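You operate a simulated robot arm through the tools that you are given. There is no shell and no other tool. Be economical: measure what you need, move in short steps, check, and stop when the job is done.

You are at the controls of a simulated two-armed robot. One attempt, no reset.

Task
Take the cap off the brown feed bottle and lay it down on the top of the box table. Open the sower tray, fetch the pale clod and set it in the bed of the sower tray, then shut the tray. Any order will do.

Only the result counts: the job must be done as asked and must still hold three seconds after the hand-in. Knocking over, shifting, dropping, spilling or breaking anything else fails it. Lids that push on must go on centred and level and be pressed home; caps that screw on are set level and turned clockwise until they are tight.

Robot
Two 7-joint arms with two-finger parallel grippers on one trunk, on a base that drives. Base frame: it is fixed to the floor where the robot stands at the start and does not move with it; the origin is under the middle of the robot, x ahead of it, y to its left, z up; the surface under the hand at the start is at about z = 740. Units: mm, rad, N and s.
The left shoulder is at the start at [100, 174, 1107], the right one opposite. With the tool pointing down near the work surface each hand reaches from about 280 to 720 mm from the robot's upright axis, wherever it stands, measured 20 degrees to its own side. Places, roughly: bed of the sower tray [-600, -2300, 800]; pale clod (6x5x4 cm) [1200, -200, 300]; sower tray [-600, -2300, 800]. Payload 3.6 kg a hand.
The tool frame of a hand sits at the grasp point between the pads (the TCP): z along the fingers, y along the line on which they close. The tips reach 30 mm beyond it. Largest opening 110 mm; finger width 20, thickness 10; the body of the gripper, 48 by 112 mm, starts 55 mm behind the TCP.
Orientation is that of the tool frame in the base frame, as [roll, pitch, yaw] about the fixed x, y, z axes, in that order (R = Rz(yaw) Ry(pitch) Rx(roll)). With the fingers straight down and closing along the base's y, the tool's x points along the base's -x, its y along +y and its z along -z.

Tools
- The arms move only by the tool step_arm. It takes "left_commands", "right_commands" or both (then of equal length, played together; a hand with none holds still); each is one flat list of numbers, 7 for each row, row after row: the shift along the base's x, y, z in mm, then the turn, a rotation vector about the base's x, y, z in degrees, then the closure in counts, from 0 (fully open) to 255 (shut). In form: [x, y, z, ax, ay, az, grip, x, y, z, ax, ay, az, grip, ...]. A call has 1 to 10 rows; each row is the pose to reach, as a shift and turn from the pose commanded when the call began. A row lasts 0.2 s, in which the tool goes at most 50 mm and 0.15 rad; a call with a longer step from one row to the next is refused whole, and so is a gripper value outside its range. A pose out of reach is approached as far as the arm can. The call stops where the force on the tool passes 40 N (or 10 N more than at its start, if that is more) or the arm is blocked; 0.2 s more then pass. Each finger travels about 153 mm/s and halts on what it meets, pressing with about 26 N; the grip force reading is that of the motor and also rises with nothing between the fingers. The clock runs only during rows and for 0.2 s after the last one: add rows that repeat a pose to give the fingers time. The reply holds the time, the measured pose of the TCP, the force on the tool along the base axes, the opening and the grip force, in the units named above and with some noise, with the torque about the TCP (base axes, N m) and any sound that the robot's microphone picked up.
- Cameras (640 x 400 px; columns grow to the right, rows downward): "scene" is now at [197.1, -11.8, 1271.8]; the picture's right is [-0.13, -0.99, 0.00], its down [-0.65, 0.09, -0.75] and it looks along [0.75, -0.10, -0.66] (base axes); focal length 248 px, centre (320, 200). "left" rides on the left gripper at [72, -17, -103] in its tool frame; the picture's right is [0.23, 0.97, 0.00], its down [-0.76, 0.18, -0.62] and it looks along [-0.61, 0.14, 0.78] (tool axes); focal length 222 px, centre (320, 200). "right" rides on the right gripper at [72, 17, -103] in its tool frame; the picture's right is [-0.23, 0.97, 0.00], its down [-0.76, -0.18, -0.62] and it looks along [-0.61, -0.14, 0.78] (tool axes); focal length 222 px, centre (320, 200). There is no depth. A picture from a camera that has moved, and an enlarged one, comes with that camera's place and axes in the base frame and with its lens.
- camera(camera): a new picture of that camera. No time passes.
- raise_lower(by): slides the trunk up (or, below 0, down) by that many mm; the arms and the scene camera ride with it, the base frame stays. It gives what a move gives, with no picture.
- steer(legs): drives the robot by 1 to 6 legs, each [ahead, left, turn to the left] in mm, mm and rad, along the robot's own axes; the way and the turn of a leg run together, so that a leg with both is an arc; at most 1500 mm and 3.142 rad a leg. The arms and the cameras ride along, it lands a little off, and it stops where it bumps. It gives what a move gives.
- turn_head(pan, tilt): turns the head with the scene camera to pan (to the left, within 1.501 rad either way) and tilt (down, from -0.506 to 1.204), counted from straight ahead of the robot. It gives what a move gives.
- enlarge(camera, box): a new picture of the part [left, top, right, bottom] of that camera's present view, enlarged. No time passes.
- finish_job(): hands the job in; it is judged then, once.

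Go step by step. Nothing tells you exact positions but the pictures and the camera data: compare them with the known pose of the tool, close in by small moves and look again before you grip or let go. The budget is 165 turns and 122 pictures, counting those below and the enlarged ones. Unless the task says otherwise, let go and move clear before handing in, and close with one line.

The tools are called after "Emit:" by a JSON object that holds its "fn" and its "kwargs". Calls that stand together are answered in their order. step_arm: Moves the arms, as the interface text tells. Its arguments: {"type":"object","properties":{"left_commands":{"type":"array","items":{"type":"number"}},"right_commands":{"type":"array","items":{"type":"number"}}},"required":[]} The other tools are called the same way: raise_lower (by) slides the trunk up or down; steer (legs) drives the base; turn_head (pan, tilt) turns the head that bears the scene camera; camera (camera) takes a picture; enlarge (camera, box) takes an enlarged picture of a part of a camera's view; finish_job () hands the job in.

At the start:

```text
t: 0.0
left_position: [386.0, 141.3, 1093.3]
left_tcp_rot: [3.141, -0.002, -3.141]
left_force: [-0.2, -0.9, -1.0]
left_ft_torque: [-0.03, 0.01, 0.0]
left_grip_width: 109.9
left_finger_force: 0.2
right_position: [361.0, -196.6, 1070.7]
right_tcp_rot: [3.141, -0.001, 3.141]
right_force: [-0.7, 0.0, -0.4]
right_ft_torque: [-0.04, -0.01, 0.0]
right_grip_width: 109.9
right_finger_force: 0.0
trunk travel left (down, up): [-225.0, 538.0]
robot x, y, heading: [-0.5, -0.1, 0.001]
head pan, tilt: [-0.131, 0.719]
```

scene: 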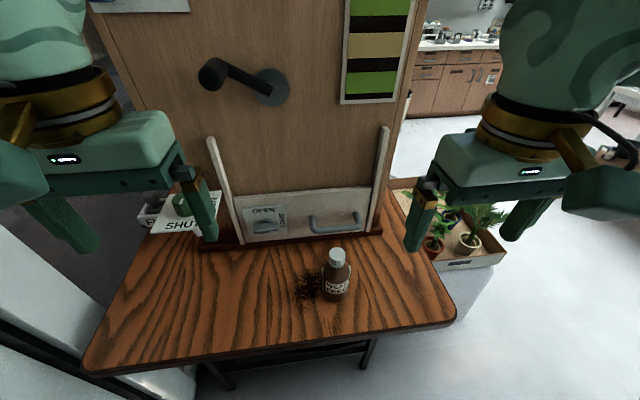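
right: 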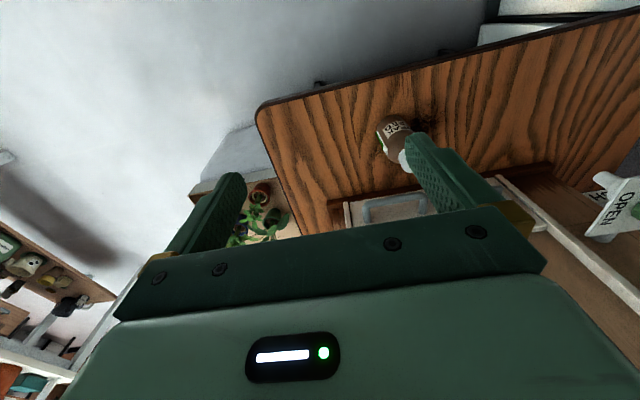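
left: 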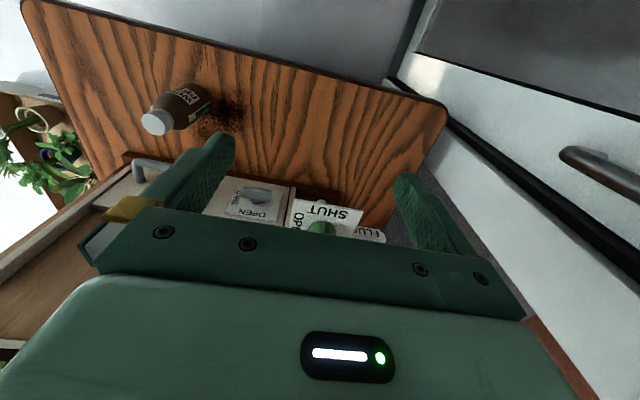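

I see a wooden table with the brown bottle and behind it a tall wooden housing with a hatch (OPEN/SHUT sign, latch and handle). I'll look closer at these.

Emit:
{"fn": "enlarge", "kwargs": {"camera": "scene", "box": [180, 120, 420, 320]}}

Emit:
{"fn": "turn_head", "kwargs": {"pan": 0, "tilt": 0.2}}

Emit:
{"fn": "camera", "kwargs": {"camera": "scene"}}

Emit:
{"fn": "turn_head", "kwargs": {"pan": -1.3, "tilt": 0.4}}

Emit:
{"fn": "camera", "kwargs": {"camera": "scene"}}

```text
2.00 times, centred on (300, 220) of scene
camera zoom: at [197.1, -11.8, 1271.8], right [-0.13, -0.99, 0.0], down [-0.65, 0.09, -0.75], along [0.75, -0.1, -0.66], focal length 495 px, centre (360, 160)
```

zoom: 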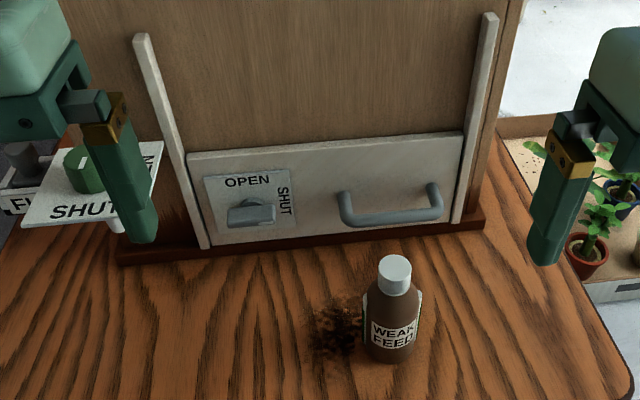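

```text
t: 0.9
left_position: [387.7, 141.1, 1093.2]
left_tcp_rot: [-3.141, -0.001, -3.141]
left_force: [0.2, 0.1, -0.3]
left_ft_torque: [0.01, 0.02, -0.02]
left_grip_width: 109.9
left_finger_force: 0.1
right_position: [360.6, -197.1, 1070.1]
right_tcp_rot: [-3.14, -0.001, -3.141]
right_force: [0.2, 0.1, -0.3]
right_ft_torque: [0.03, 0.03, -0.01]
right_grip_width: 110.1
right_finger_force: 0.1
trunk travel left (down, up): [-225.0, 538.0]
robot x, y, heading: [1.0, -4.1, 0.002]
head pan, tilt: [0.0, 0.201]
```

```text
117 pictures are left
camera scene: at [206.8, -0.8, 1318.7], right [0.0, -1.0, 0.0], down [-0.2, 0.0, -0.98], along [0.98, 0.0, -0.2], focal length 248 px, centre (320, 200)
```

scene: 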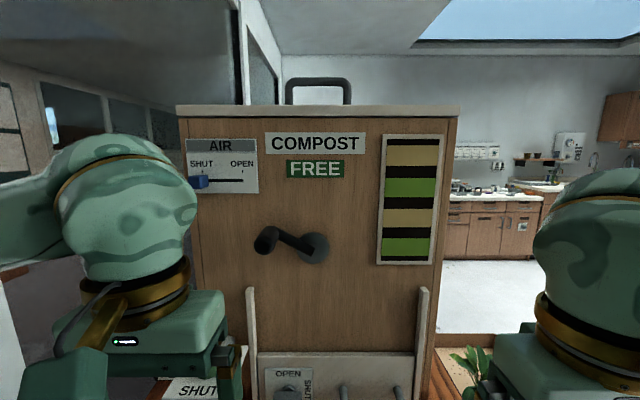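

```text
t: 2.4
left_position: [387.6, 140.2, 1092.7]
left_tcp_rot: [-3.141, 0.0, 3.141]
left_force: [0.4, 0.5, -0.8]
left_ft_torque: [-0.01, 0.01, 0.02]
left_grip_width: 109.7
left_finger_force: 0.0
right_position: [361.2, -196.5, 1070.2]
right_tcp_rot: [3.141, -0.003, 3.141]
right_force: [0.5, -0.1, -0.5]
right_ft_torque: [0.0, 0.04, 0.04]
right_grip_width: 110.1
right_finger_force: 0.0
trunk travel left (down, up): [-225.0, 538.0]
robot x, y, heading: [0.8, 0.7, -0.0]
head pan, tilt: [-1.3, 0.4]
```

```text
116 pictures are left
camera scene: at [138.4, -90.0, 1300.3], right [-0.96, -0.27, 0.0], down [-0.1, 0.37, -0.92], along [0.25, -0.89, -0.39], focal length 248 px, centre (320, 200)
```

scene: 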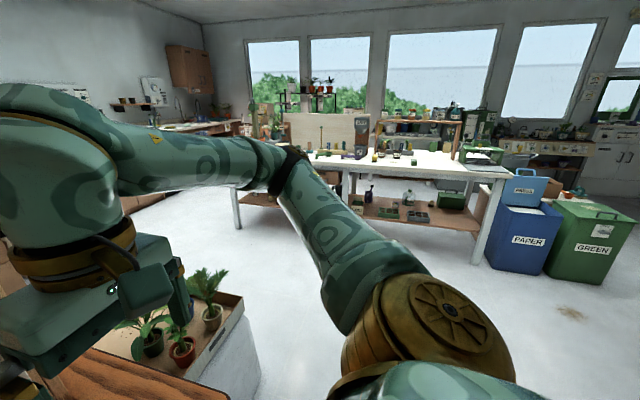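

The box is a compost box with a crank, an air slider and a hatch; it's probably all distraction. Next I'll look left and right-ahead for the clod's spot and for the sower bench.

Emit:
{"fn": "enlarge", "kwargs": {"camera": "scene", "box": [220, 80, 540, 280]}}

Emit:
{"fn": "turn_head", "kwargs": {"pan": 1.0, "tilt": 0.5}}

Emit:
{"fn": "camera", "kwargs": {"camera": "scene"}}

Emit:
{"fn": "turn_head", "kwargs": {"pan": -0.6, "tilt": 0.8}}

Emit:
{"fn": "camera", "kwargs": {"camera": "scene"}}

```text
2.00 times, centred on (380, 180) of scene
camera zoom: at [138.4, -90.0, 1300.3], right [-0.96, -0.27, 0.0], down [-0.1, 0.37, -0.92], along [0.25, -0.89, -0.39], focal length 495 px, centre (200, 240)
```

zoom: 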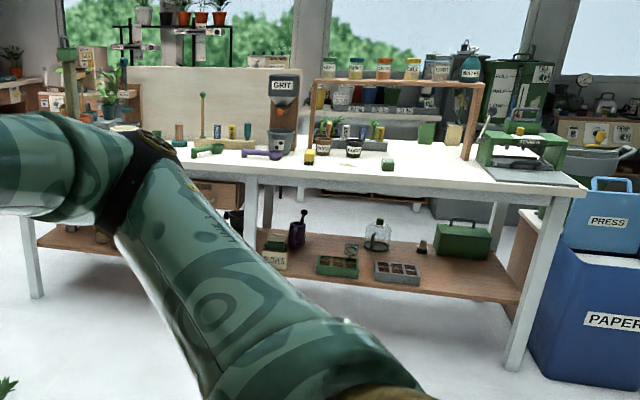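

```text
t: 4.5
left_position: [387.1, 140.5, 1092.9]
left_tcp_rot: [-3.14, 0.003, 3.141]
left_force: [0.3, -0.4, -0.3]
left_ft_torque: [0.02, 0.0, -0.04]
left_grip_width: 110.0
left_finger_force: 0.1
right_position: [361.6, -198.4, 1069.9]
right_tcp_rot: [-3.141, 0.0, 3.141]
right_force: [-0.9, -0.8, 0.7]
right_ft_torque: [0.01, 0.0, -0.02]
right_grip_width: 110.0
right_finger_force: 0.0
trunk travel left (down, up): [-225.0, 538.0]
robot x, y, heading: [-2.9, -1.5, -0.002]
head pan, tilt: [1.0, 0.499]
```

```text
114 pictures are left
camera scene: at [162.8, 75.8, 1291.1], right [0.84, -0.54, 0.0], down [-0.26, -0.4, -0.88], along [0.47, 0.74, -0.48], focal length 248 px, centre (320, 200)
```

scene: 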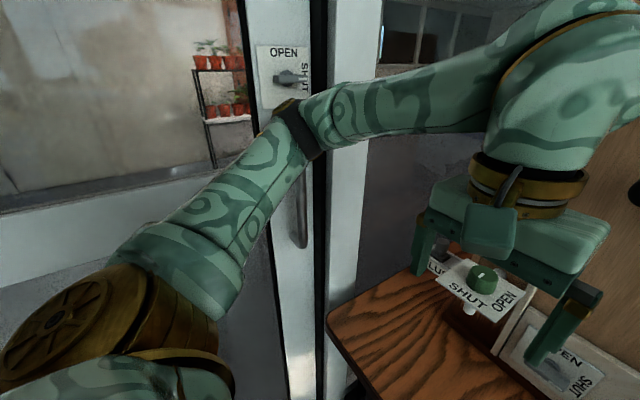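

```text
t: 6.2
left_position: [386.4, 141.1, 1093.0]
left_tcp_rot: [-3.14, 0.0, 3.141]
left_force: [-0.1, 0.0, -0.1]
left_ft_torque: [-0.02, -0.04, 0.02]
left_grip_width: 110.1
left_finger_force: 0.1
right_position: [360.5, -198.0, 1069.3]
right_tcp_rot: [-3.141, -0.002, 3.141]
right_force: [-0.1, -0.2, 0.2]
right_ft_torque: [0.0, 0.0, 0.02]
right_grip_width: 110.1
right_finger_force: 0.1
trunk travel left (down, up): [-225.0, 538.0]
robot x, y, heading: [1.2, 2.0, -0.001]
head pan, tilt: [-0.6, 0.799]
```

```text
113 pictures are left
camera scene: at [180.2, -46.3, 1265.2], right [-0.56, -0.83, 0.0], down [-0.59, 0.4, -0.7], along [0.58, -0.39, -0.72], focal length 248 px, centre (320, 200)
```

scene: 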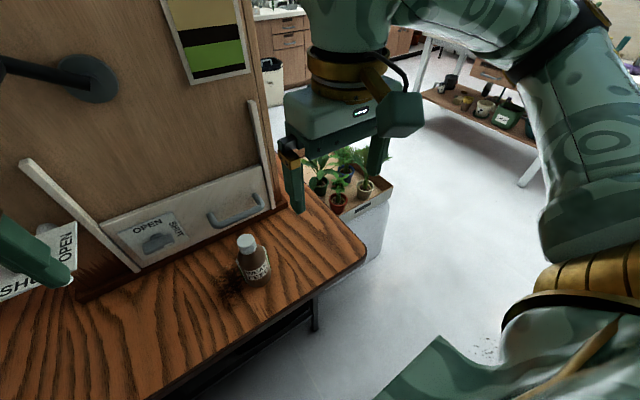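

The bottle stands at roughly (497, -86), cap top about z = 856. I'll move the right hand near it for a close look at the cap, and move the left hand aside.

Emit:
{"fn": "enlarge", "kwargs": {"camera": "scene", "box": [210, 220, 306, 300]}}

Emit:
{"fn": "step_arm", "kwargs": {"right_commands": [30, 20, -10, 0, 0, 0, 0, 60, 50, -20, 0, 0, 0, 0, 100, 80, -30, 0, 0, 0, 0, 136, 110, -40, 0, 0, 0, 0, 136, 110, -70, 0, 0, 0, 0], "left_commands": [0, 20, -20, 0, -8, 0, 0, 0, 40, -40, 0, -16, 0, 0, 0, 60, -60, 0, -24, 0, 0, 0, 60, -80, 0, -32, 0, 0, 0, 60, -100, 0, -40, 0, 0]}}

Emit:
{"fn": "camera", "kwargs": {"camera": "right"}}

Emit:
{"fn": "camera", "kwargs": {"camera": "scene"}}

```text
5.00 times, centred on (258, 260) of scene
camera zoom: at [180.2, -46.3, 1265.2], right [-0.56, -0.83, 0.0], down [-0.59, 0.4, -0.7], along [0.58, -0.39, -0.72], focal length 1238 px, centre (630, -100)
```

zoom: 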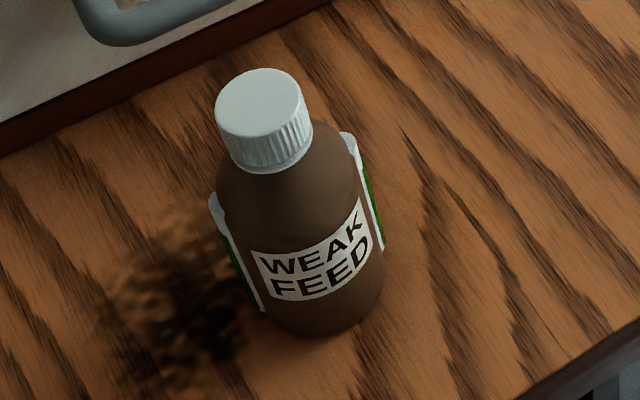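

```text
refused: row 3 steps farther than a row can; nothing moved
```

```text
111 pictures are left
camera right: at [288.2, -181.6, 1175.2], right [0.23, 0.97, 0.0], down [0.76, -0.18, 0.62], along [0.61, -0.14, -0.78], focal length 222 px, centre (320, 200)
```

right: 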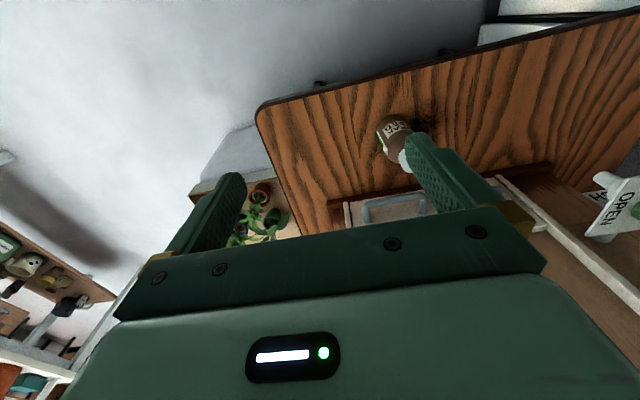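

```text
110 pictures are left
camera scene: at [180.2, -46.3, 1265.2], right [-0.56, -0.83, 0.0], down [-0.59, 0.4, -0.7], along [0.58, -0.39, -0.72], focal length 248 px, centre (320, 200)
```

scene: 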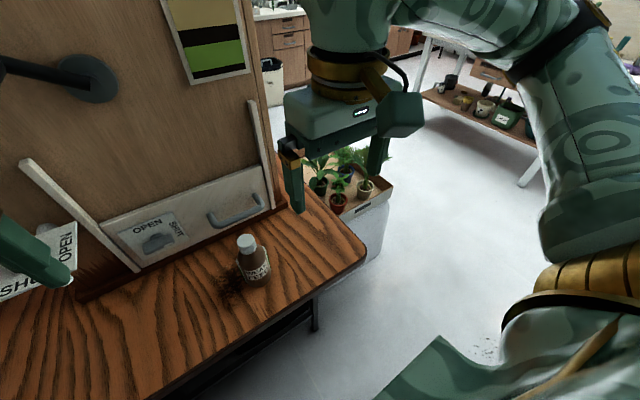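

The cap is a ribbed screw cap, so the left hand will hold the bottle body from the left front, tilted, and the right hand will unscrew from above. First I bring the left hand to a pre-grasp pose.

Emit:
{"fn": "step_arm", "kwargs": {"left_commands": [4, -16, -27, -2.6, -6.3, -4.5, 0, 8, -33, -55, -5.2, -12.6, -9, 0, 11, -50, -82, -7.8, -18.9, -13.6, 0, 15, -66, -110, -10.4, -25.2, -18.1, 0, 19, -83, -138, -13.1, -31.6, -22.6, 0, 23, -99, -165, -15.7, -37.9, -27.1, 0, 27, -116, -193, -18.3, -44.2, -31.7, 0, 30, -132, -220, -20.9, -50.5, -36.2, 0, 34, -149, -248, -23.5, -56.8, -40.7, 0]}}

Emit:
{"fn": "turn_head", "kwargs": {"pan": -0.1, "tilt": 0.9}}

Emit:
{"fn": "camera", "kwargs": {"camera": "scene"}}

Emit:
{"fn": "camera", "kwargs": {"camera": "left"}}

```text
t: 8.2
left_position: [403.3, 8.5, 929.6]
left_tcp_rot: [-2.808, 0.82, 2.644]
left_force: [0.1, 1.2, 0.3]
left_ft_torque: [-0.06, 0.02, -0.05]
left_grip_width: 110.0
left_finger_force: 0.1
left hand out of reach, approached as far as the arm can: row 7, 8, 9
right_position: [356.4, -211.8, 1069.3]
right_tcp_rot: [3.13, 0.004, 3.137]
right_force: [0.3, -0.7, 0.1]
right_ft_torque: [0.03, 0.01, -0.02]
right_grip_width: 110.0
right_finger_force: 0.1
trunk travel left (down, up): [-225.0, 538.0]
robot x, y, heading: [2.0, -0.1, -0.001]
head pan, tilt: [-0.6, 0.799]
```

```text
t: 9.2
left_position: [402.4, 8.8, 928.1]
left_tcp_rot: [-2.807, 0.816, 2.644]
left_force: [1.0, -1.3, 0.2]
left_ft_torque: [-0.02, 0.02, -0.02]
left_grip_width: 110.1
left_finger_force: 0.1
right_position: [355.8, -210.9, 1068.6]
right_tcp_rot: [3.13, 0.004, 3.136]
right_force: [0.1, -0.8, 0.1]
right_ft_torque: [0.04, 0.0, -0.01]
right_grip_width: 110.1
right_finger_force: 0.0
trunk travel left (down, up): [-225.0, 538.0]
robot x, y, heading: [1.3, -1.6, -0.001]
head pan, tilt: [-0.099, 0.901]
```

```text
109 pictures are left
camera scene: at [183.6, -23.8, 1257.8], right [-0.11, -0.99, -0.01], down [-0.78, 0.09, -0.62], along [0.62, -0.06, -0.78], focal length 248 px, centre (320, 200)
```

scene: 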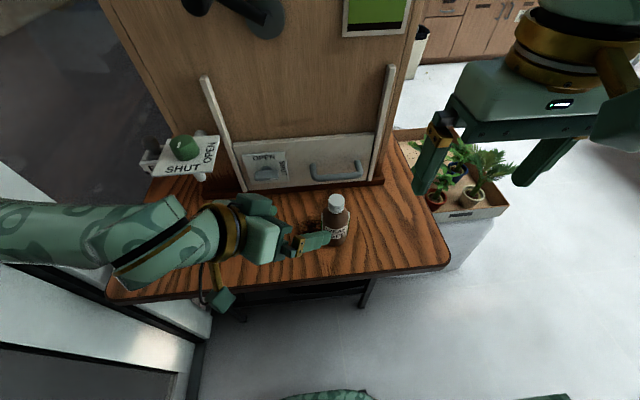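

```text
108 pictures are left
camera left: at [302.5, 84.4, 946.4], right [0.51, 0.77, -0.38], down [0.3, 0.26, 0.92], along [0.81, -0.58, -0.1], focal length 222 px, centre (320, 200)
```

left: 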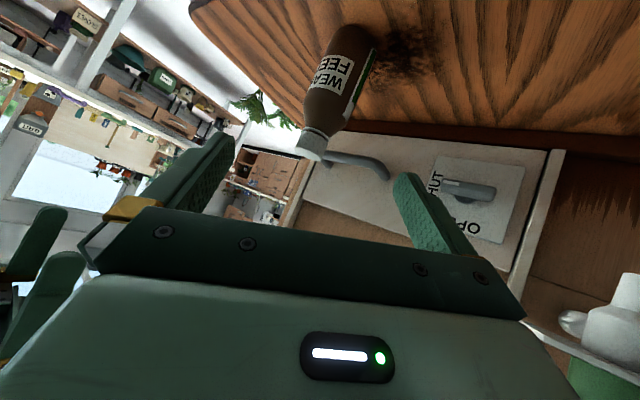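

The left hand can't get low enough at this tilt from the present shoulder height. I'll check the elbow clearance on the left, and lower the trunk by 100.

Emit:
{"fn": "turn_head", "kwargs": {"pan": 0.9, "tilt": 0.8}}

Emit:
{"fn": "camera", "kwargs": {"camera": "scene"}}

Emit:
{"fn": "raise_lower", "kwargs": {"by": -100}}

Emit:
{"fn": "camera", "kwargs": {"camera": "left"}}

```text
t: 10.4
left_position: [403.4, 7.5, 928.3]
left_tcp_rot: [-2.808, 0.815, 2.645]
left_force: [-0.1, 0.6, -0.3]
left_ft_torque: [0.01, -0.02, 0.02]
left_grip_width: 109.8
left_finger_force: 0.0
right_position: [355.7, -210.9, 1070.2]
right_tcp_rot: [3.13, 0.004, 3.137]
right_force: [0.8, 0.2, -0.5]
right_ft_torque: [-0.03, 0.02, -0.01]
right_grip_width: 109.9
right_finger_force: 0.1
trunk travel left (down, up): [-225.0, 538.0]
robot x, y, heading: [-3.9, 3.9, -0.007]
head pan, tilt: [0.901, 0.799]
```

```text
107 pictures are left
camera scene: at [158.8, 47.3, 1266.4], right [0.78, -0.63, 0.0], down [-0.45, -0.55, -0.71], along [0.44, 0.55, -0.71], focal length 248 px, centre (320, 200)
```

scene: 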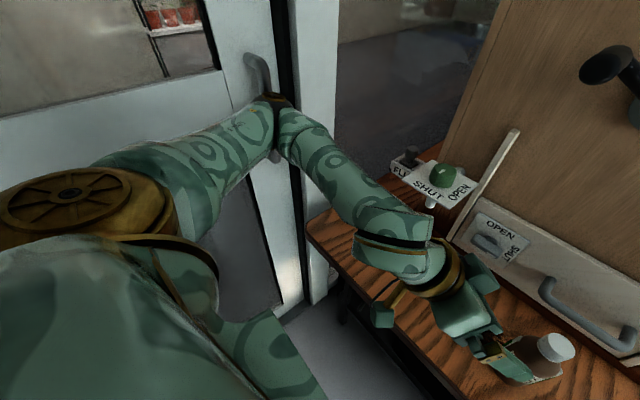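

```text
t: 11.8
left_position: [421.6, 7.7, 788.2]
left_tcp_rot: [-2.728, 0.702, 2.689]
left_force: [0.0, 0.5, -1.5]
left_ft_torque: [0.0, 0.02, -0.02]
left_grip_width: 110.1
left_finger_force: 0.0
right_position: [357.7, -211.2, 966.9]
right_tcp_rot: [3.13, -0.002, 3.13]
right_force: [0.1, -0.3, 1.2]
right_ft_torque: [0.05, -0.05, 0.01]
right_grip_width: 109.7
right_finger_force: 0.0
trunk travel left (down, up): [-125.0, 638.0]
robot x, y, heading: [-0.3, 5.3, -0.013]
head pan, tilt: [0.901, 0.799]
```

```text
106 pictures are left
camera left: at [324.9, 83.8, 819.4], right [0.46, 0.77, -0.45], down [0.41, 0.26, 0.87], along [0.78, -0.59, -0.2], focal length 222 px, centre (320, 200)
```

left: 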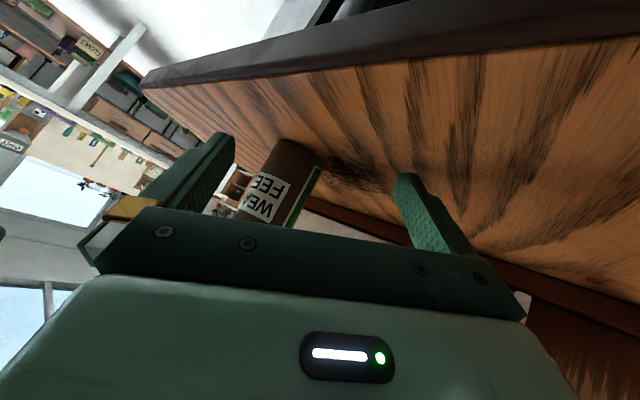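

The commanded pose rode down with the trunk. I'll raise the left hand back in z and see whether it now attains the orientation.

Emit:
{"fn": "step_arm", "kwargs": {"left_commands": [0, 0, 40, 0, 0, 0, 0, 0, 0, 80, 0, 0, 0, 0, 0, 0, 100, 0, 0, 0, 0, 0, 0, 100, 0, 0, 0, 0]}}

Emit:
{"fn": "camera", "kwargs": {"camera": "scene"}}

```text
t: 12.8
left_position: [436.2, 15.2, 887.6]
left_tcp_rot: [-2.717, 0.703, 2.709]
left_force: [0.2, 0.3, 1.0]
left_ft_torque: [-0.01, 0.04, 0.0]
left_grip_width: 110.0
left_finger_force: 0.2
left hand out of reach, approached as far as the arm can: row 1, 2, 3, 4
right_position: [364.9, -200.7, 967.6]
right_tcp_rot: [3.138, -0.006, 3.141]
right_force: [-0.4, -1.0, -0.6]
right_ft_torque: [0.04, -0.04, -0.01]
right_grip_width: 110.0
right_finger_force: 0.1
trunk travel left (down, up): [-125.0, 638.0]
robot x, y, heading: [3.3, -1.4, -0.005]
head pan, tilt: [0.901, 0.799]
```

```text
105 pictures are left
camera scene: at [225.9, 59.4, 1159.0], right [0.78, -0.62, -0.01], down [-0.45, -0.56, -0.7], along [0.43, 0.55, -0.72], focal length 248 px, centre (320, 200)
```

scene: 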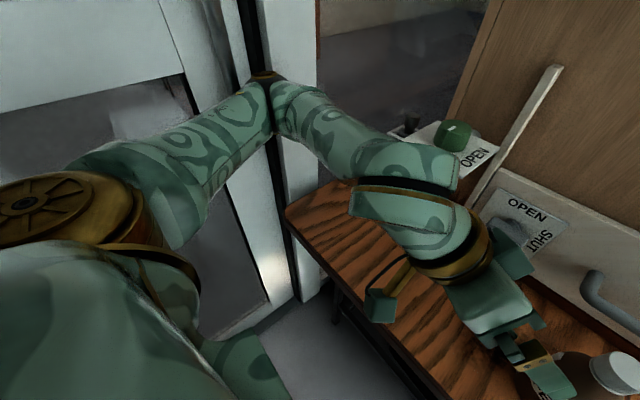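

The reachable limit seems to come from the inward yaw. I'll try pointing the left hand straight ahead with a 30° down tilt, and check whether it's reachable.

Emit:
{"fn": "step_arm", "kwargs": {"left_commands": [-9, -12, 0, 1.9, -3.8, 7.2, 0, -18, -25, 0, 3.8, -7.6, 14.4, 0, -28, -37, 0, 5.7, -11.4, 21.6, 0, -37, -50, 0, 7.6, -15.2, 28.8, 0, -46, -62, 0, 9.5, -19, 36, 0, -56, -75, 0, 11.4, -22.8, 43.2, 0, -56, -75, 0, 11.4, -22.8, 43.2, 0]}}

Emit:
{"fn": "turn_head", "kwargs": {"pan": 0.2, "tilt": 0.9}}

Emit:
{"fn": "camera", "kwargs": {"camera": "scene"}}

```text
t: 13.9
left_position: [434.3, -8.0, 918.4]
left_tcp_rot: [-2.865, 0.969, -2.91]
left_force: [0.1, 0.2, -0.1]
left_ft_torque: [0.01, 0.0, 0.01]
left_grip_width: 109.8
left_finger_force: 0.1
left hand out of reach, approached as far as the arm can: row 1, 2, 3
right_position: [361.2, -198.2, 970.3]
right_tcp_rot: [-3.14, -0.001, -3.14]
right_force: [0.1, 0.4, 0.5]
right_ft_torque: [0.02, -0.01, 0.0]
right_grip_width: 110.2
right_finger_force: 0.1
trunk travel left (down, up): [-125.0, 638.0]
robot x, y, heading: [0.6, -3.4, 0.001]
head pan, tilt: [0.901, 0.799]
stopped in row 5 (left hand): the arm was blocked; the commanded pose is now the measured one
```

```text
t: 15.0
left_position: [434.9, -8.4, 918.5]
left_tcp_rot: [-2.867, 0.97, -2.909]
left_force: [0.5, 0.5, 0.1]
left_ft_torque: [-0.01, 0.01, -0.03]
left_grip_width: 109.8
left_finger_force: 0.0
right_position: [361.2, -198.1, 971.1]
right_tcp_rot: [-3.141, -0.001, -3.139]
right_force: [0.4, 0.2, 0.2]
right_ft_torque: [0.03, 0.02, 0.01]
right_grip_width: 109.9
right_finger_force: 0.2
trunk travel left (down, up): [-125.0, 638.0]
robot x, y, heading: [1.5, -3.1, -0.003]
head pan, tilt: [0.201, 0.901]
```

```text
104 pictures are left
camera scene: at [244.1, 14.5, 1151.9], right [0.2, -0.98, 0.0], down [-0.77, -0.16, -0.62], along [0.61, 0.12, -0.78], focal length 248 px, centre (320, 200)
```

scene: 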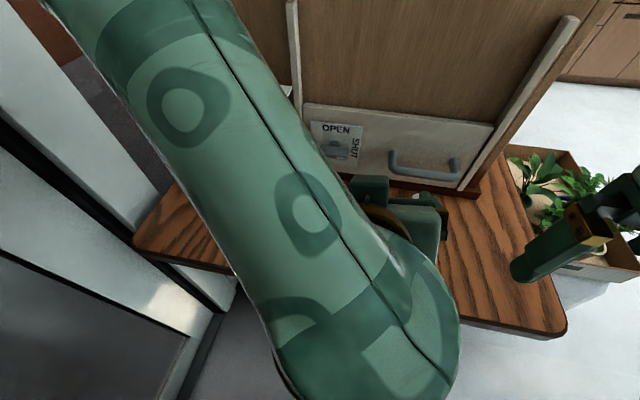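

The arm is too cramped because the bottle is close to the body. I'll back the robot off about 170 mm and look again.

Emit:
{"fn": "steer", "kwargs": {"legs": [[-170, 0, 0]]}}

Emit:
{"fn": "camera", "kwargs": {"camera": "scene"}}

Emit:
{"fn": "camera", "kwargs": {"camera": "left"}}

```text
t: 16.5
left_position: [264.0, -9.4, 919.2]
left_tcp_rot: [-2.865, 0.972, -2.911]
left_force: [0.4, 0.3, 0.0]
left_ft_torque: [0.0, -0.03, -0.01]
left_grip_width: 110.3
left_finger_force: 0.1
right_position: [189.1, -197.5, 971.7]
right_tcp_rot: [-3.141, -0.001, -3.14]
right_force: [0.0, -0.4, 0.4]
right_ft_torque: [-0.05, -0.04, 0.01]
right_grip_width: 109.7
right_finger_force: 0.1
trunk travel left (down, up): [-125.0, 638.0]
robot x, y, heading: [-172.0, 0.2, -0.001]
head pan, tilt: [0.201, 0.901]
```

```text
103 pictures are left
camera scene: at [72.4, 14.1, 1152.2], right [0.2, -0.98, 0.0], down [-0.77, -0.16, -0.62], along [0.61, 0.12, -0.78], focal length 248 px, centre (320, 200)
```

scene: 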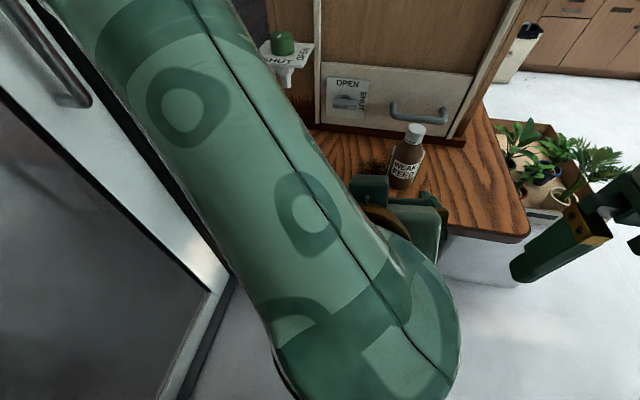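

```text
102 pictures are left
camera left: at [138.2, -27.3, 917.9], right [-0.13, 0.93, -0.34], down [-0.1, 0.33, 0.94], along [0.99, 0.15, 0.05], focal length 222 px, centre (320, 200)
```

left: 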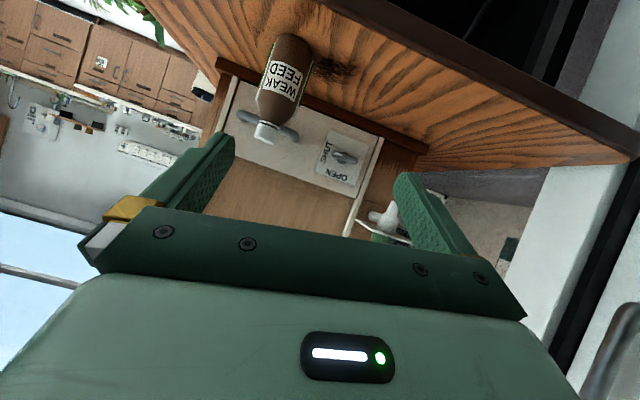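

There's more room now. I'll bring the left hand forward to the pre-grasp, level the closing axis, and yaw a little inward.

Emit:
{"fn": "step_arm", "kwargs": {"left_commands": [29, -9, -17, 1.6, -1, -3.9, 0, 58, -18, -34, 3.3, -1.9, -7.9, 0, 87, -27, -50, 4.9, -2.9, -11.8, 0, 116, -36, -67, 6.6, -3.8, -15.8, 0, 145, -45, -84, 8.2, -4.8, -19.7, 0, 145, -45, -84, 8.2, -4.8, -19.7, 0]}}

Emit:
{"fn": "turn_head", "kwargs": {"pan": -0.1, "tilt": 0.75}}

Emit:
{"fn": "camera", "kwargs": {"camera": "scene"}}

Emit:
{"fn": "camera", "kwargs": {"camera": "left"}}

```text
t: 17.9
left_position: [409.2, -56.1, 834.4]
left_tcp_rot: [3.139, 1.043, 2.794]
left_force: [-0.5, 0.5, 0.2]
left_ft_torque: [-0.03, 0.0, 0.03]
left_grip_width: 110.2
left_finger_force: 0.1
right_position: [191.2, -198.0, 969.3]
right_tcp_rot: [-3.14, -0.003, -3.142]
right_force: [-0.3, 0.5, 0.4]
right_ft_torque: [-0.01, 0.03, -0.02]
right_grip_width: 109.8
right_finger_force: 0.0
trunk travel left (down, up): [-125.0, 638.0]
robot x, y, heading: [-172.7, -1.9, -0.003]
head pan, tilt: [0.201, 0.901]
```

```text
t: 18.7
left_position: [408.7, -56.7, 834.6]
left_tcp_rot: [3.137, 1.04, 2.793]
left_force: [0.1, 1.3, 0.4]
left_ft_torque: [0.0, 0.02, -0.01]
left_grip_width: 110.0
left_finger_force: 0.1
right_position: [190.0, -197.0, 970.6]
right_tcp_rot: [3.141, -0.002, 3.141]
right_force: [-0.2, -0.4, 0.0]
right_ft_torque: [0.0, 0.0, 0.01]
right_grip_width: 110.1
right_finger_force: 0.1
trunk travel left (down, up): [-125.0, 638.0]
robot x, y, heading: [-170.4, -1.9, -0.003]
head pan, tilt: [-0.099, 0.75]
```

```text
101 pictures are left
camera scene: at [81.9, -9.2, 1163.8], right [-0.1, -0.99, 0.0], down [-0.68, 0.07, -0.73], along [0.73, -0.07, -0.68], focal length 248 px, centre (320, 200)
```

scene: 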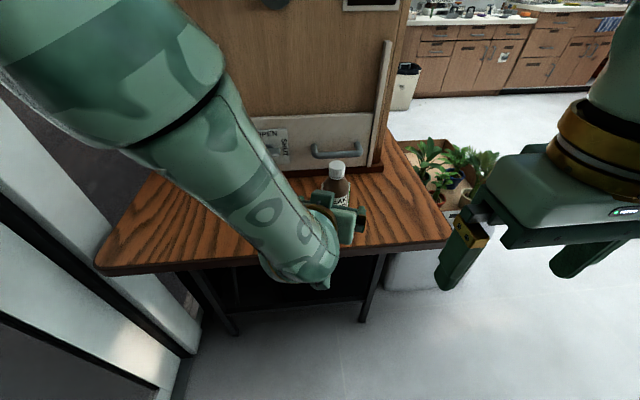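

```text
100 pictures are left
camera left: at [284.7, -30.4, 824.1], right [0.22, 0.96, -0.19], down [-0.09, 0.22, 0.97], along [0.97, -0.2, 0.13], focal length 222 px, centre (320, 200)
```

left: 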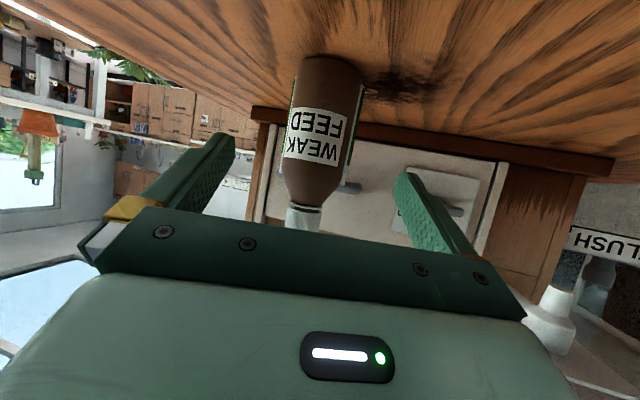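

The bottle is right ahead between the fingers, at about (499, -86). I'll slide the left hand in along its fingers, then check.

Emit:
{"fn": "step_arm", "kwargs": {"left_commands": [21, -8, -13, 0, 0, 0, 0, 43, -16, -26, 0, 0, 0, 0, 64, -23, -39, 0, 0, 0, 0, 84, -30, -50, 0, 0, 0, 0, 84, -30, -50, 0, 0, 0, 0]}}

Emit:
{"fn": "camera", "kwargs": {"camera": "left"}}

Emit:
{"fn": "camera", "kwargs": {"camera": "scene"}}

```text
t: 19.9
left_position: [494.0, -85.6, 783.9]
left_tcp_rot: [3.14, 1.046, 2.794]
left_force: [-1.1, -0.8, 0.0]
left_ft_torque: [-0.01, -0.02, 0.0]
left_grip_width: 109.9
left_finger_force: 0.0
right_position: [189.9, -198.3, 971.1]
right_tcp_rot: [-3.141, -0.001, -3.141]
right_force: [0.2, 0.0, -0.3]
right_ft_torque: [0.01, -0.01, 0.02]
right_grip_width: 109.9
right_finger_force: 0.1
trunk travel left (down, up): [-125.0, 638.0]
robot x, y, heading: [-169.5, 2.3, 0.0]
head pan, tilt: [-0.099, 0.75]
```

```text
99 pictures are left
camera left: at [370.1, -58.5, 773.5], right [0.22, 0.95, -0.2], down [-0.09, 0.22, 0.97], along [0.97, -0.2, 0.13], focal length 222 px, centre (320, 200)
```

left: 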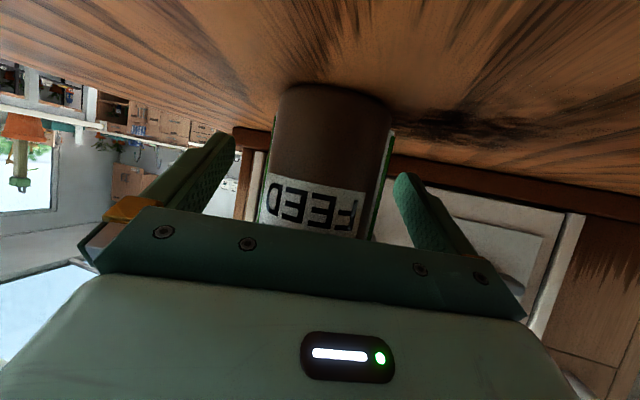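

```text
98 pictures are left
camera scene: at [81.8, -9.3, 1163.8], right [-0.1, -0.99, 0.0], down [-0.68, 0.07, -0.73], along [0.73, -0.07, -0.68], focal length 248 px, centre (320, 200)
```

scene: 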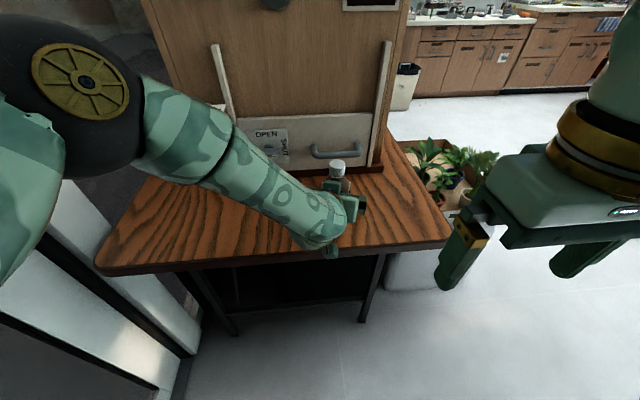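

Bottle is nearly centred. I'll nudge 2 mm and close the left fingers on the body.

Emit:
{"fn": "step_arm", "kwargs": {"left_commands": [1, 2, 0, 0, 0, 0, 0, 1, 2, 0, 0, 0, 0, 80, 1, 2, 0, 0, 0, 0, 140, 1, 2, 0, 0, 0, 0, 160, 1, 2, 0, 0, 0, 0, 160]}}

Emit:
{"fn": "camera", "kwargs": {"camera": "left"}}

Emit:
{"fn": "enlarge", "kwargs": {"camera": "scene", "box": [272, 130, 400, 210]}}

```text
t: 21.1
left_position: [493.4, -82.7, 783.7]
left_tcp_rot: [3.14, 1.046, 2.792]
left_force: [0.9, -0.1, 1.7]
left_ft_torque: [0.05, -0.07, -0.02]
left_grip_width: 54.7
left_finger_force: 25.9
right_position: [190.0, -198.2, 971.1]
right_tcp_rot: [-3.141, -0.002, -3.142]
right_force: [-0.2, 0.5, -0.3]
right_ft_torque: [0.02, 0.01, -0.03]
right_grip_width: 110.1
right_finger_force: 0.1
trunk travel left (down, up): [-125.0, 638.0]
robot x, y, heading: [-170.5, -1.5, -0.006]
head pan, tilt: [-0.099, 0.75]
```

```text
97 pictures are left
camera left: at [371.0, -56.2, 773.6], right [0.22, 0.95, -0.2], down [-0.09, 0.22, 0.97], along [0.97, -0.2, 0.13], focal length 222 px, centre (320, 200)
```

left: 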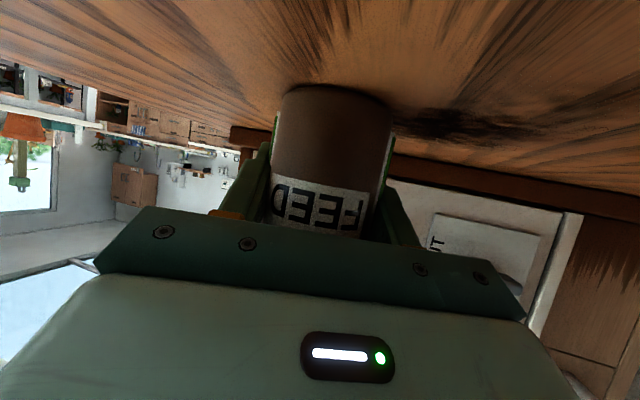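

```text
5.00 times, centred on (336, 170) of scene
camera zoom: at [81.8, -9.3, 1163.8], right [-0.1, -0.99, 0.0], down [-0.68, 0.07, -0.73], along [0.73, -0.07, -0.68], focal length 1238 px, centre (240, 350)
```

zoom: 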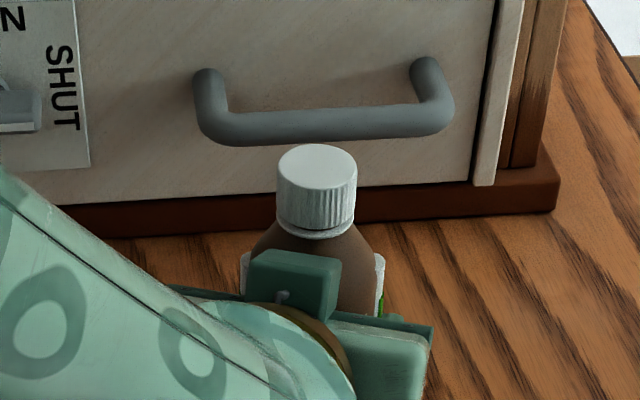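

The left hand holds the bottle (54.7 mm). Now the right hand goes ahead and then over the cap at a safe height for a view.

Emit:
{"fn": "step_arm", "kwargs": {"right_commands": [45, 0, 0, 0, 0, 0, 0, 90, 0, 0, 0, 0, 0, 0, 135, 0, 0, 0, 0, 0, 0, 180, 0, 0, 0, 0, 0, 0, 225, 0, 0, 0, 0, 0, 0, 270, 0, 0, 0, 0, 0, 0, 300, 20, 0, 0, 0, 0, 0, 300, 60, 0, 0, 0, 0, 0, 300, 90, 0, 0, 0, 0, 0, 300, 112, 0, 0, 0, 0, 0]}}

Emit:
{"fn": "camera", "kwargs": {"camera": "right"}}

Emit:
{"fn": "camera", "kwargs": {"camera": "scene"}}

```text
t: 23.3
left_position: [493.9, -82.2, 786.0]
left_tcp_rot: [3.14, 1.046, 2.791]
left_force: [0.5, 1.6, 0.4]
left_ft_torque: [0.1, -0.08, 0.01]
left_grip_width: 54.6
left_finger_force: 26.4
right_position: [479.5, -112.8, 967.0]
right_tcp_rot: [-3.141, 0.001, 3.137]
right_force: [1.1, -0.1, 1.0]
right_ft_torque: [0.01, 0.0, -0.02]
right_grip_width: 110.1
right_finger_force: 0.0
right hand out of reach, approached as far as the arm can: row 6, 7, 8, 9, 10
trunk travel left (down, up): [-125.0, 638.0]
robot x, y, heading: [-172.5, 2.9, -0.001]
head pan, tilt: [-0.099, 0.75]
```

```text
95 pictures are left
camera right: at [406.3, -97.1, 1071.6], right [0.23, 0.97, 0.0], down [0.76, -0.18, 0.62], along [0.61, -0.14, -0.78], focal length 222 px, centre (320, 200)
```

right: 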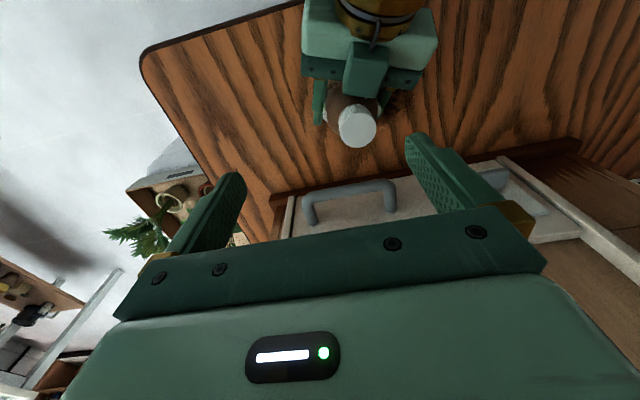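

```text
94 pictures are left
camera scene: at [81.8, -9.6, 1163.8], right [-0.1, -0.99, 0.0], down [-0.68, 0.07, -0.73], along [0.73, -0.07, -0.68], focal length 248 px, centre (320, 200)
```

scene: 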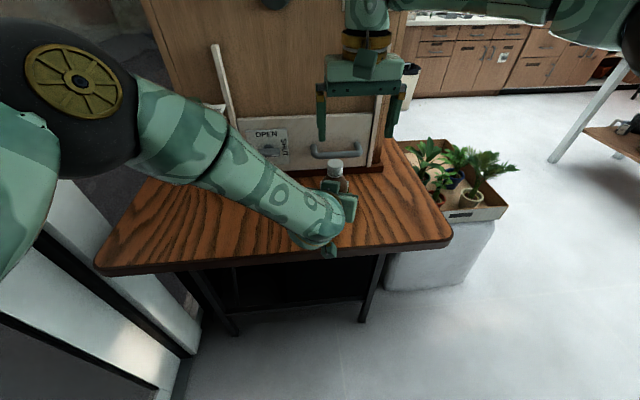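

Combining the views, the cap top lies near (483, -82, 880). I'll align the right hand over it at z≈930 and check the reach.

Emit:
{"fn": "step_arm", "kwargs": {"right_commands": [0, 10, -15, 0, 0, 0, 0, 2, 20, -30, 0, 0, 0, 0, 4, 31, -40, 0, 0, 0, 0, 4, 31, -40, 0, 0, 0, 0]}}

Emit:
{"fn": "camera", "kwargs": {"camera": "right"}}

Emit:
{"fn": "enlarge", "kwargs": {"camera": "scene", "box": [256, 100, 416, 200]}}

```text
t: 24.3
left_position: [495.8, -83.5, 783.4]
left_tcp_rot: [3.141, 1.045, 2.793]
left_force: [-0.7, 0.0, 1.6]
left_ft_torque: [0.01, -0.06, 0.03]
left_grip_width: 54.7
left_finger_force: 25.8
right_position: [482.9, -83.6, 926.7]
right_tcp_rot: [-3.14, -0.002, -3.141]
right_force: [-1.2, 0.5, 0.2]
right_ft_torque: [0.01, 0.02, 0.02]
right_grip_width: 110.2
right_finger_force: 0.2
trunk travel left (down, up): [-125.0, 638.0]
robot x, y, heading: [-170.8, 3.0, -0.002]
head pan, tilt: [-0.099, 0.75]
```

```text
93 pictures are left
camera right: at [411.1, -67.2, 1032.1], right [0.23, 0.97, 0.0], down [0.76, -0.18, 0.62], along [0.61, -0.14, -0.78], focal length 222 px, centre (320, 200)
```

right: 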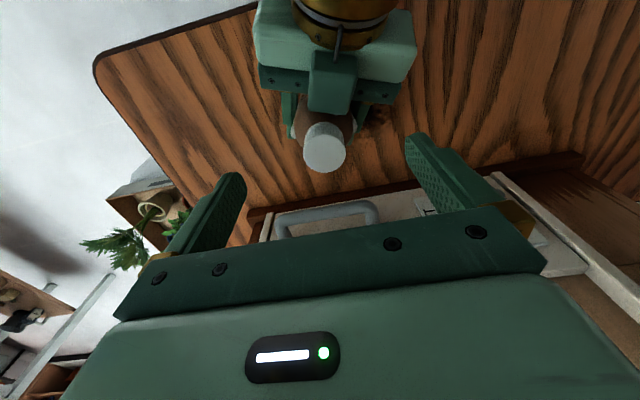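

```text
4.00 times, centred on (336, 150) of scene
camera zoom: at [81.9, -9.2, 1163.8], right [-0.1, -0.99, 0.0], down [-0.68, 0.07, -0.73], along [0.73, -0.07, -0.68], focal length 991 px, centre (256, 400)
```

zoom: 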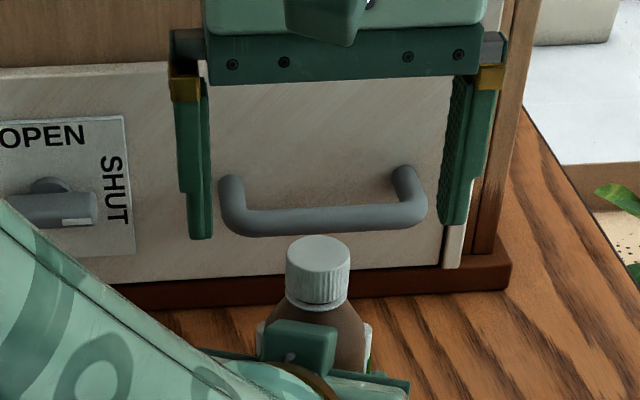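

Triangulation gives the cap top at (483, -80, 879). I'll lower to TCP z≈881 (tips at about the cap's lower edge) and close.

Emit:
{"fn": "step_arm", "kwargs": {"right_commands": [0, 3, -25, 0, 0, 0, 0, 0, 3, -45, 0, 0, 0, 0, 0, 3, -45, 0, 0, 0, 100, 0, 3, -45, 0, 0, 0, 160, 0, 3, -45, 0, 0, 0, 220, 0, 3, -45, 0, 0, 0, 220]}}

Emit:
{"fn": "camera", "kwargs": {"camera": "right"}}

Emit:
{"fn": "enlarge", "kwargs": {"camera": "scene", "box": [256, 100, 416, 200]}}

```text
t: 25.7
left_position: [495.1, -83.2, 783.9]
left_tcp_rot: [-3.141, 1.047, 2.794]
left_force: [0.9, 0.2, 0.2]
left_ft_torque: [0.04, -0.06, 0.0]
left_grip_width: 54.4
left_finger_force: 26.7
right_position: [484.0, -79.5, 882.8]
right_tcp_rot: [-3.14, -0.002, 3.141]
right_force: [0.1, 0.3, -0.7]
right_ft_torque: [-0.02, 0.01, 0.01]
right_grip_width: 29.9
right_finger_force: 26.0
trunk travel left (down, up): [-125.0, 638.0]
robot x, y, heading: [-171.7, -2.6, 0.001]
head pan, tilt: [-0.099, 0.75]
```

```text
91 pictures are left
camera right: at [411.3, -64.4, 987.4], right [0.23, 0.97, 0.0], down [0.76, -0.18, 0.62], along [0.61, -0.14, -0.78], focal length 222 px, centre (320, 200)
```

right: 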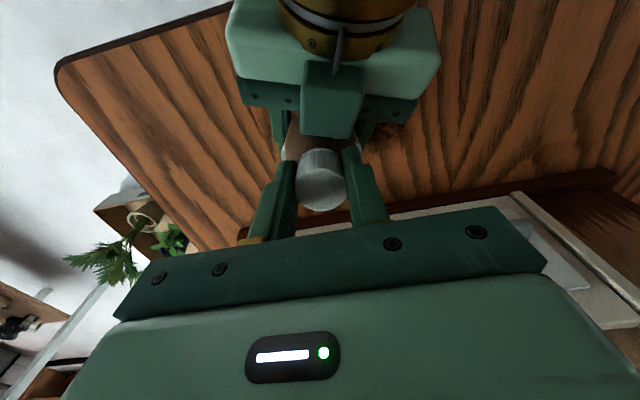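

```text
4.00 times, centred on (336, 150) of scene
camera zoom: at [81.9, -9.2, 1163.8], right [-0.1, -0.99, 0.0], down [-0.68, 0.07, -0.73], along [0.73, -0.07, -0.68], focal length 991 px, centre (256, 400)
```

zoom: 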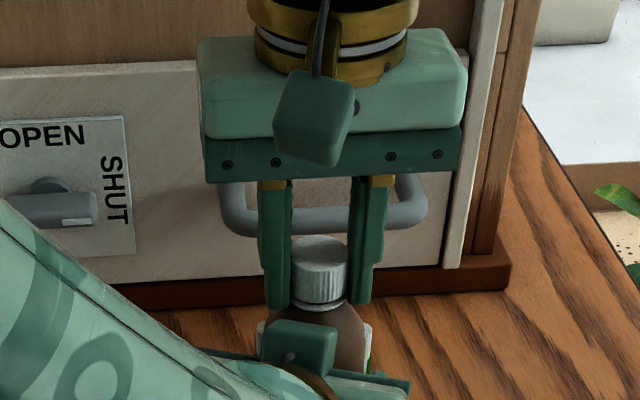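

The cap is gripped (29.9 mm). Now I turn it counterclockwise 72° while the left hand holds.

Emit:
{"fn": "step_arm", "kwargs": {"right_commands": [0, 0, 0, 0, 0, 8, 220, 0, 0, 0, 0, 0, 16, 220, 0, 0, 0, 0, 0, 24, 220, 0, 0, 0.3, 0, 0, 32, 220, 0, 0, 0.4, 0, 0, 40, 220, 0, 0, 0.5, 0, 0, 48, 220, 0, 0, 0.6, 0, 0, 56, 220, 0, 0, 0.7, 0, 0, 64, 220, 0, 0, 0.8, 0, 0, 72, 220]}}

Emit:
{"fn": "enlarge", "kwargs": {"camera": "scene", "box": [256, 100, 416, 200]}}

```text
t: 27.1
left_position: [498.8, -73.8, 782.8]
left_tcp_rot: [-3.13, 1.044, 2.83]
left_force: [-2.4, 11.6, 1.9]
left_ft_torque: [-0.67, 0.42, -0.26]
left_grip_width: 65.5
left_finger_force: 26.0
right_position: [486.4, -46.6, 893.0]
right_tcp_rot: [3.11, 0.113, -2.856]
right_force: [-0.4, -9.0, 5.4]
right_ft_torque: [-0.25, -0.34, 0.15]
right_grip_width: 33.9
right_finger_force: 19.0
right hand out of reach, approached as far as the arm can: row 2, 3, 4, 5, 6, 7
trunk travel left (down, up): [-125.0, 638.0]
robot x, y, heading: [-170.7, 1.3, -0.002]
head pan, tilt: [-0.099, 0.75]
stopped in row 7 (left hand): the force on the tool passed its limit at 66 N (the readings are from after the stop); the commanded pose is now the measured one
```

```text
4.00 times, centred on (336, 150) of scene
camera zoom: at [82.6, -8.1, 1163.5], right [-0.1, -0.99, 0.0], down [-0.68, 0.07, -0.73], along [0.73, -0.07, -0.68], focal length 991 px, centre (256, 400)
```

zoom: 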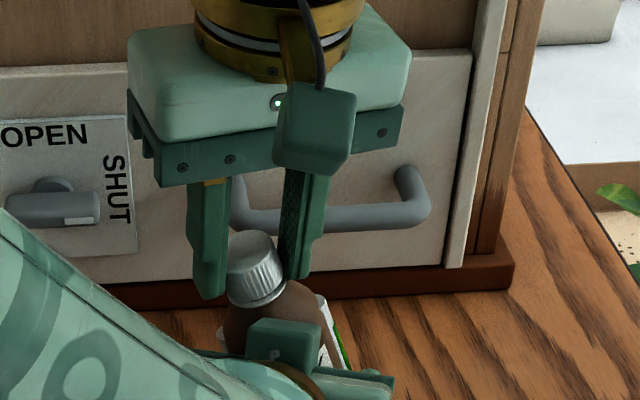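

The right arm ran out of wrist reach and dragged the bottle askew. I'll gently reverse both hands to the earlier upright pose.

Emit:
{"fn": "step_arm", "kwargs": {"right_commands": [-0.6, -8, -2.5, -0.9, 1.4, -4.1, 220, -1.2, -16.5, -5, -1.8, 2.8, -8.2, 220, -1.8, -25, -7.5, -2.7, 4.2, -12.3, 220, -2.4, -33, -10, -3.6, 5.7, -16.4, 220, -2.4, -33, -10, -3.6, 5.7, -16.4, 220], "left_commands": [-1, -2.5, 0, 0, 0, -0.5, 160, -2, -5, 0.5, 0, 0, -1, 160, -3, -7, 0.5, 0, 0, -1.5, 160, -4, -9.5, 1, 0, 0, -2, 160, -4, -9.5, 1, 0, 0, -2, 160]}}

Emit:
{"fn": "enlarge", "kwargs": {"camera": "scene", "box": [256, 100, 416, 200]}}

Emit:
{"fn": "camera", "kwargs": {"camera": "left"}}

```text
t: 28.3
left_position: [493.4, -87.3, 785.8]
left_tcp_rot: [-3.137, 1.047, 2.784]
left_force: [6.8, -6.8, -4.4]
left_ft_torque: [-0.09, 0.23, 0.03]
left_grip_width: 55.7
left_finger_force: 26.1
right_position: [482.2, -80.9, 887.3]
right_tcp_rot: [-3.13, 0.01, -3.141]
right_force: [-0.3, -0.3, 32.3]
right_ft_torque: [-0.3, -0.35, 0.02]
right_grip_width: 29.9
right_finger_force: 25.9
trunk travel left (down, up): [-125.0, 638.0]
robot x, y, heading: [-169.0, -0.0, -0.002]
head pan, tilt: [-0.099, 0.75]
```

```text
4.00 times, centred on (336, 150) of scene
camera zoom: at [79.8, -9.8, 1164.5], right [-0.1, -0.99, 0.0], down [-0.68, 0.07, -0.73], along [0.73, -0.07, -0.68], focal length 991 px, centre (256, 400)
```

zoom: 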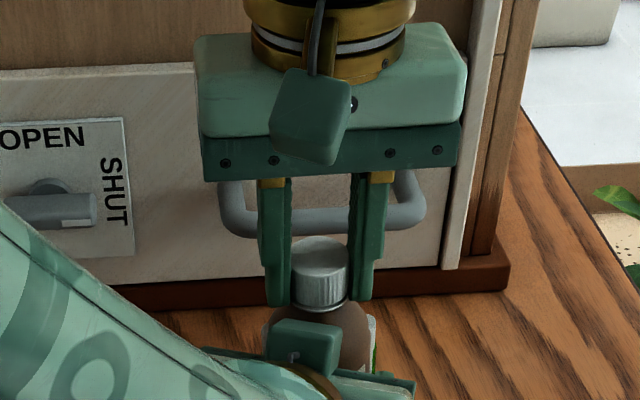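

```text
87 pictures are left
camera left: at [369.3, -58.2, 775.5], right [0.24, 0.95, -0.2], down [-0.09, 0.22, 0.97], along [0.97, -0.21, 0.13], focal length 222 px, centre (320, 200)
```

left: 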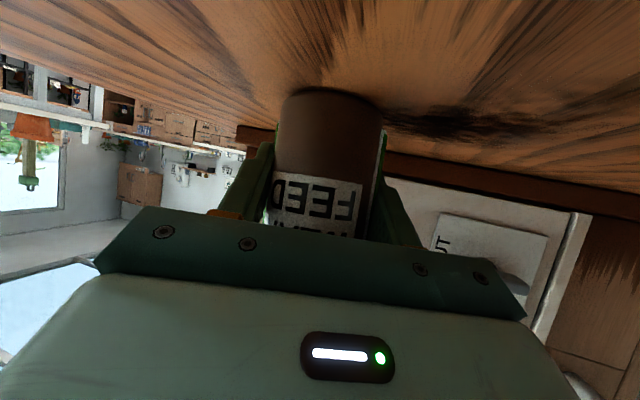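

Upright again. I'll release and raise the right hand, then test which yaw range it can reach here.

Emit:
{"fn": "step_arm", "kwargs": {"right_commands": [0, 0, 0, 0, 0, 0, 160, 0, 0, 0, 0, 0, 0, 100, 0, 0, 25, 0, 0, 0, 100, 0, 0, 50, 0, 0, 0, 100]}}

Emit:
{"fn": "step_arm", "kwargs": {"right_commands": [0, 0, 0, 0, 0, -8, 100, 0, 0, 0, 0, 0, -16, 100, 0, 0, 0, 0, 0, -24, 100, 0, 0, 0, 0, 0, -32, 100, 0, 0, 0, 0, 0, -40, 100, 0, 0, 0, 0, 0, -48, 100, 0, 0, 0, 0, 0, -56, 100, 0, 0, 0, 0, 0, -64, 100, 0, 0, 0, 0, 0, -72, 100]}}

Emit:
{"fn": "camera", "kwargs": {"camera": "scene"}}

```text
t: 29.3
left_position: [493.9, -85.0, 785.2]
left_tcp_rot: [-3.135, 1.047, 2.788]
left_force: [-0.4, 0.3, 9.0]
left_ft_torque: [0.13, 0.2, -0.01]
left_grip_width: 55.1
left_finger_force: 25.9
right_position: [481.5, -80.2, 935.5]
right_tcp_rot: [-3.129, 0.005, -3.138]
right_force: [0.4, -0.4, 0.5]
right_ft_torque: [0.02, 0.02, -0.05]
right_grip_width: 66.9
right_finger_force: 0.1
trunk travel left (down, up): [-125.0, 638.0]
robot x, y, heading: [-169.1, 1.0, -0.0]
head pan, tilt: [-0.099, 0.75]
```

```text
t: 31.3
left_position: [492.8, -85.3, 785.7]
left_tcp_rot: [-3.135, 1.046, 2.787]
left_force: [3.0, 1.6, 12.4]
left_ft_torque: [0.22, 0.15, -0.11]
left_grip_width: 54.8
left_finger_force: 25.6
right_position: [481.8, -79.6, 933.9]
right_tcp_rot: [-3.127, 0.004, 1.885]
right_force: [-0.1, -0.5, -0.6]
right_ft_torque: [0.0, 0.01, -0.01]
right_grip_width: 66.5
right_finger_force: 0.2
trunk travel left (down, up): [-125.0, 638.0]
robot x, y, heading: [-171.9, -0.7, -0.0]
head pan, tilt: [-0.099, 0.75]
```

```text
86 pictures are left
camera scene: at [81.3, -8.8, 1164.0], right [-0.1, -0.99, 0.0], down [-0.68, 0.07, -0.73], along [0.73, -0.07, -0.68], focal length 248 px, centre (320, 200)
```

scene: 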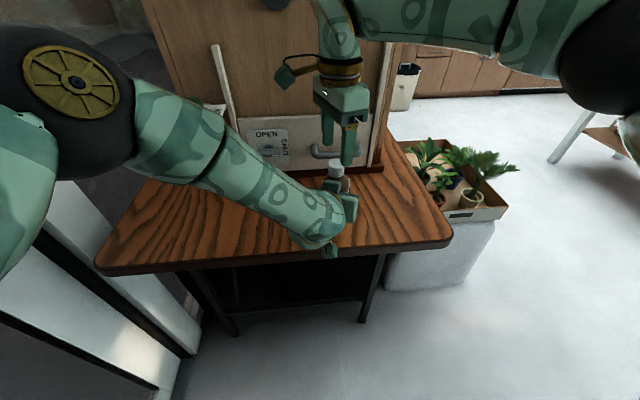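

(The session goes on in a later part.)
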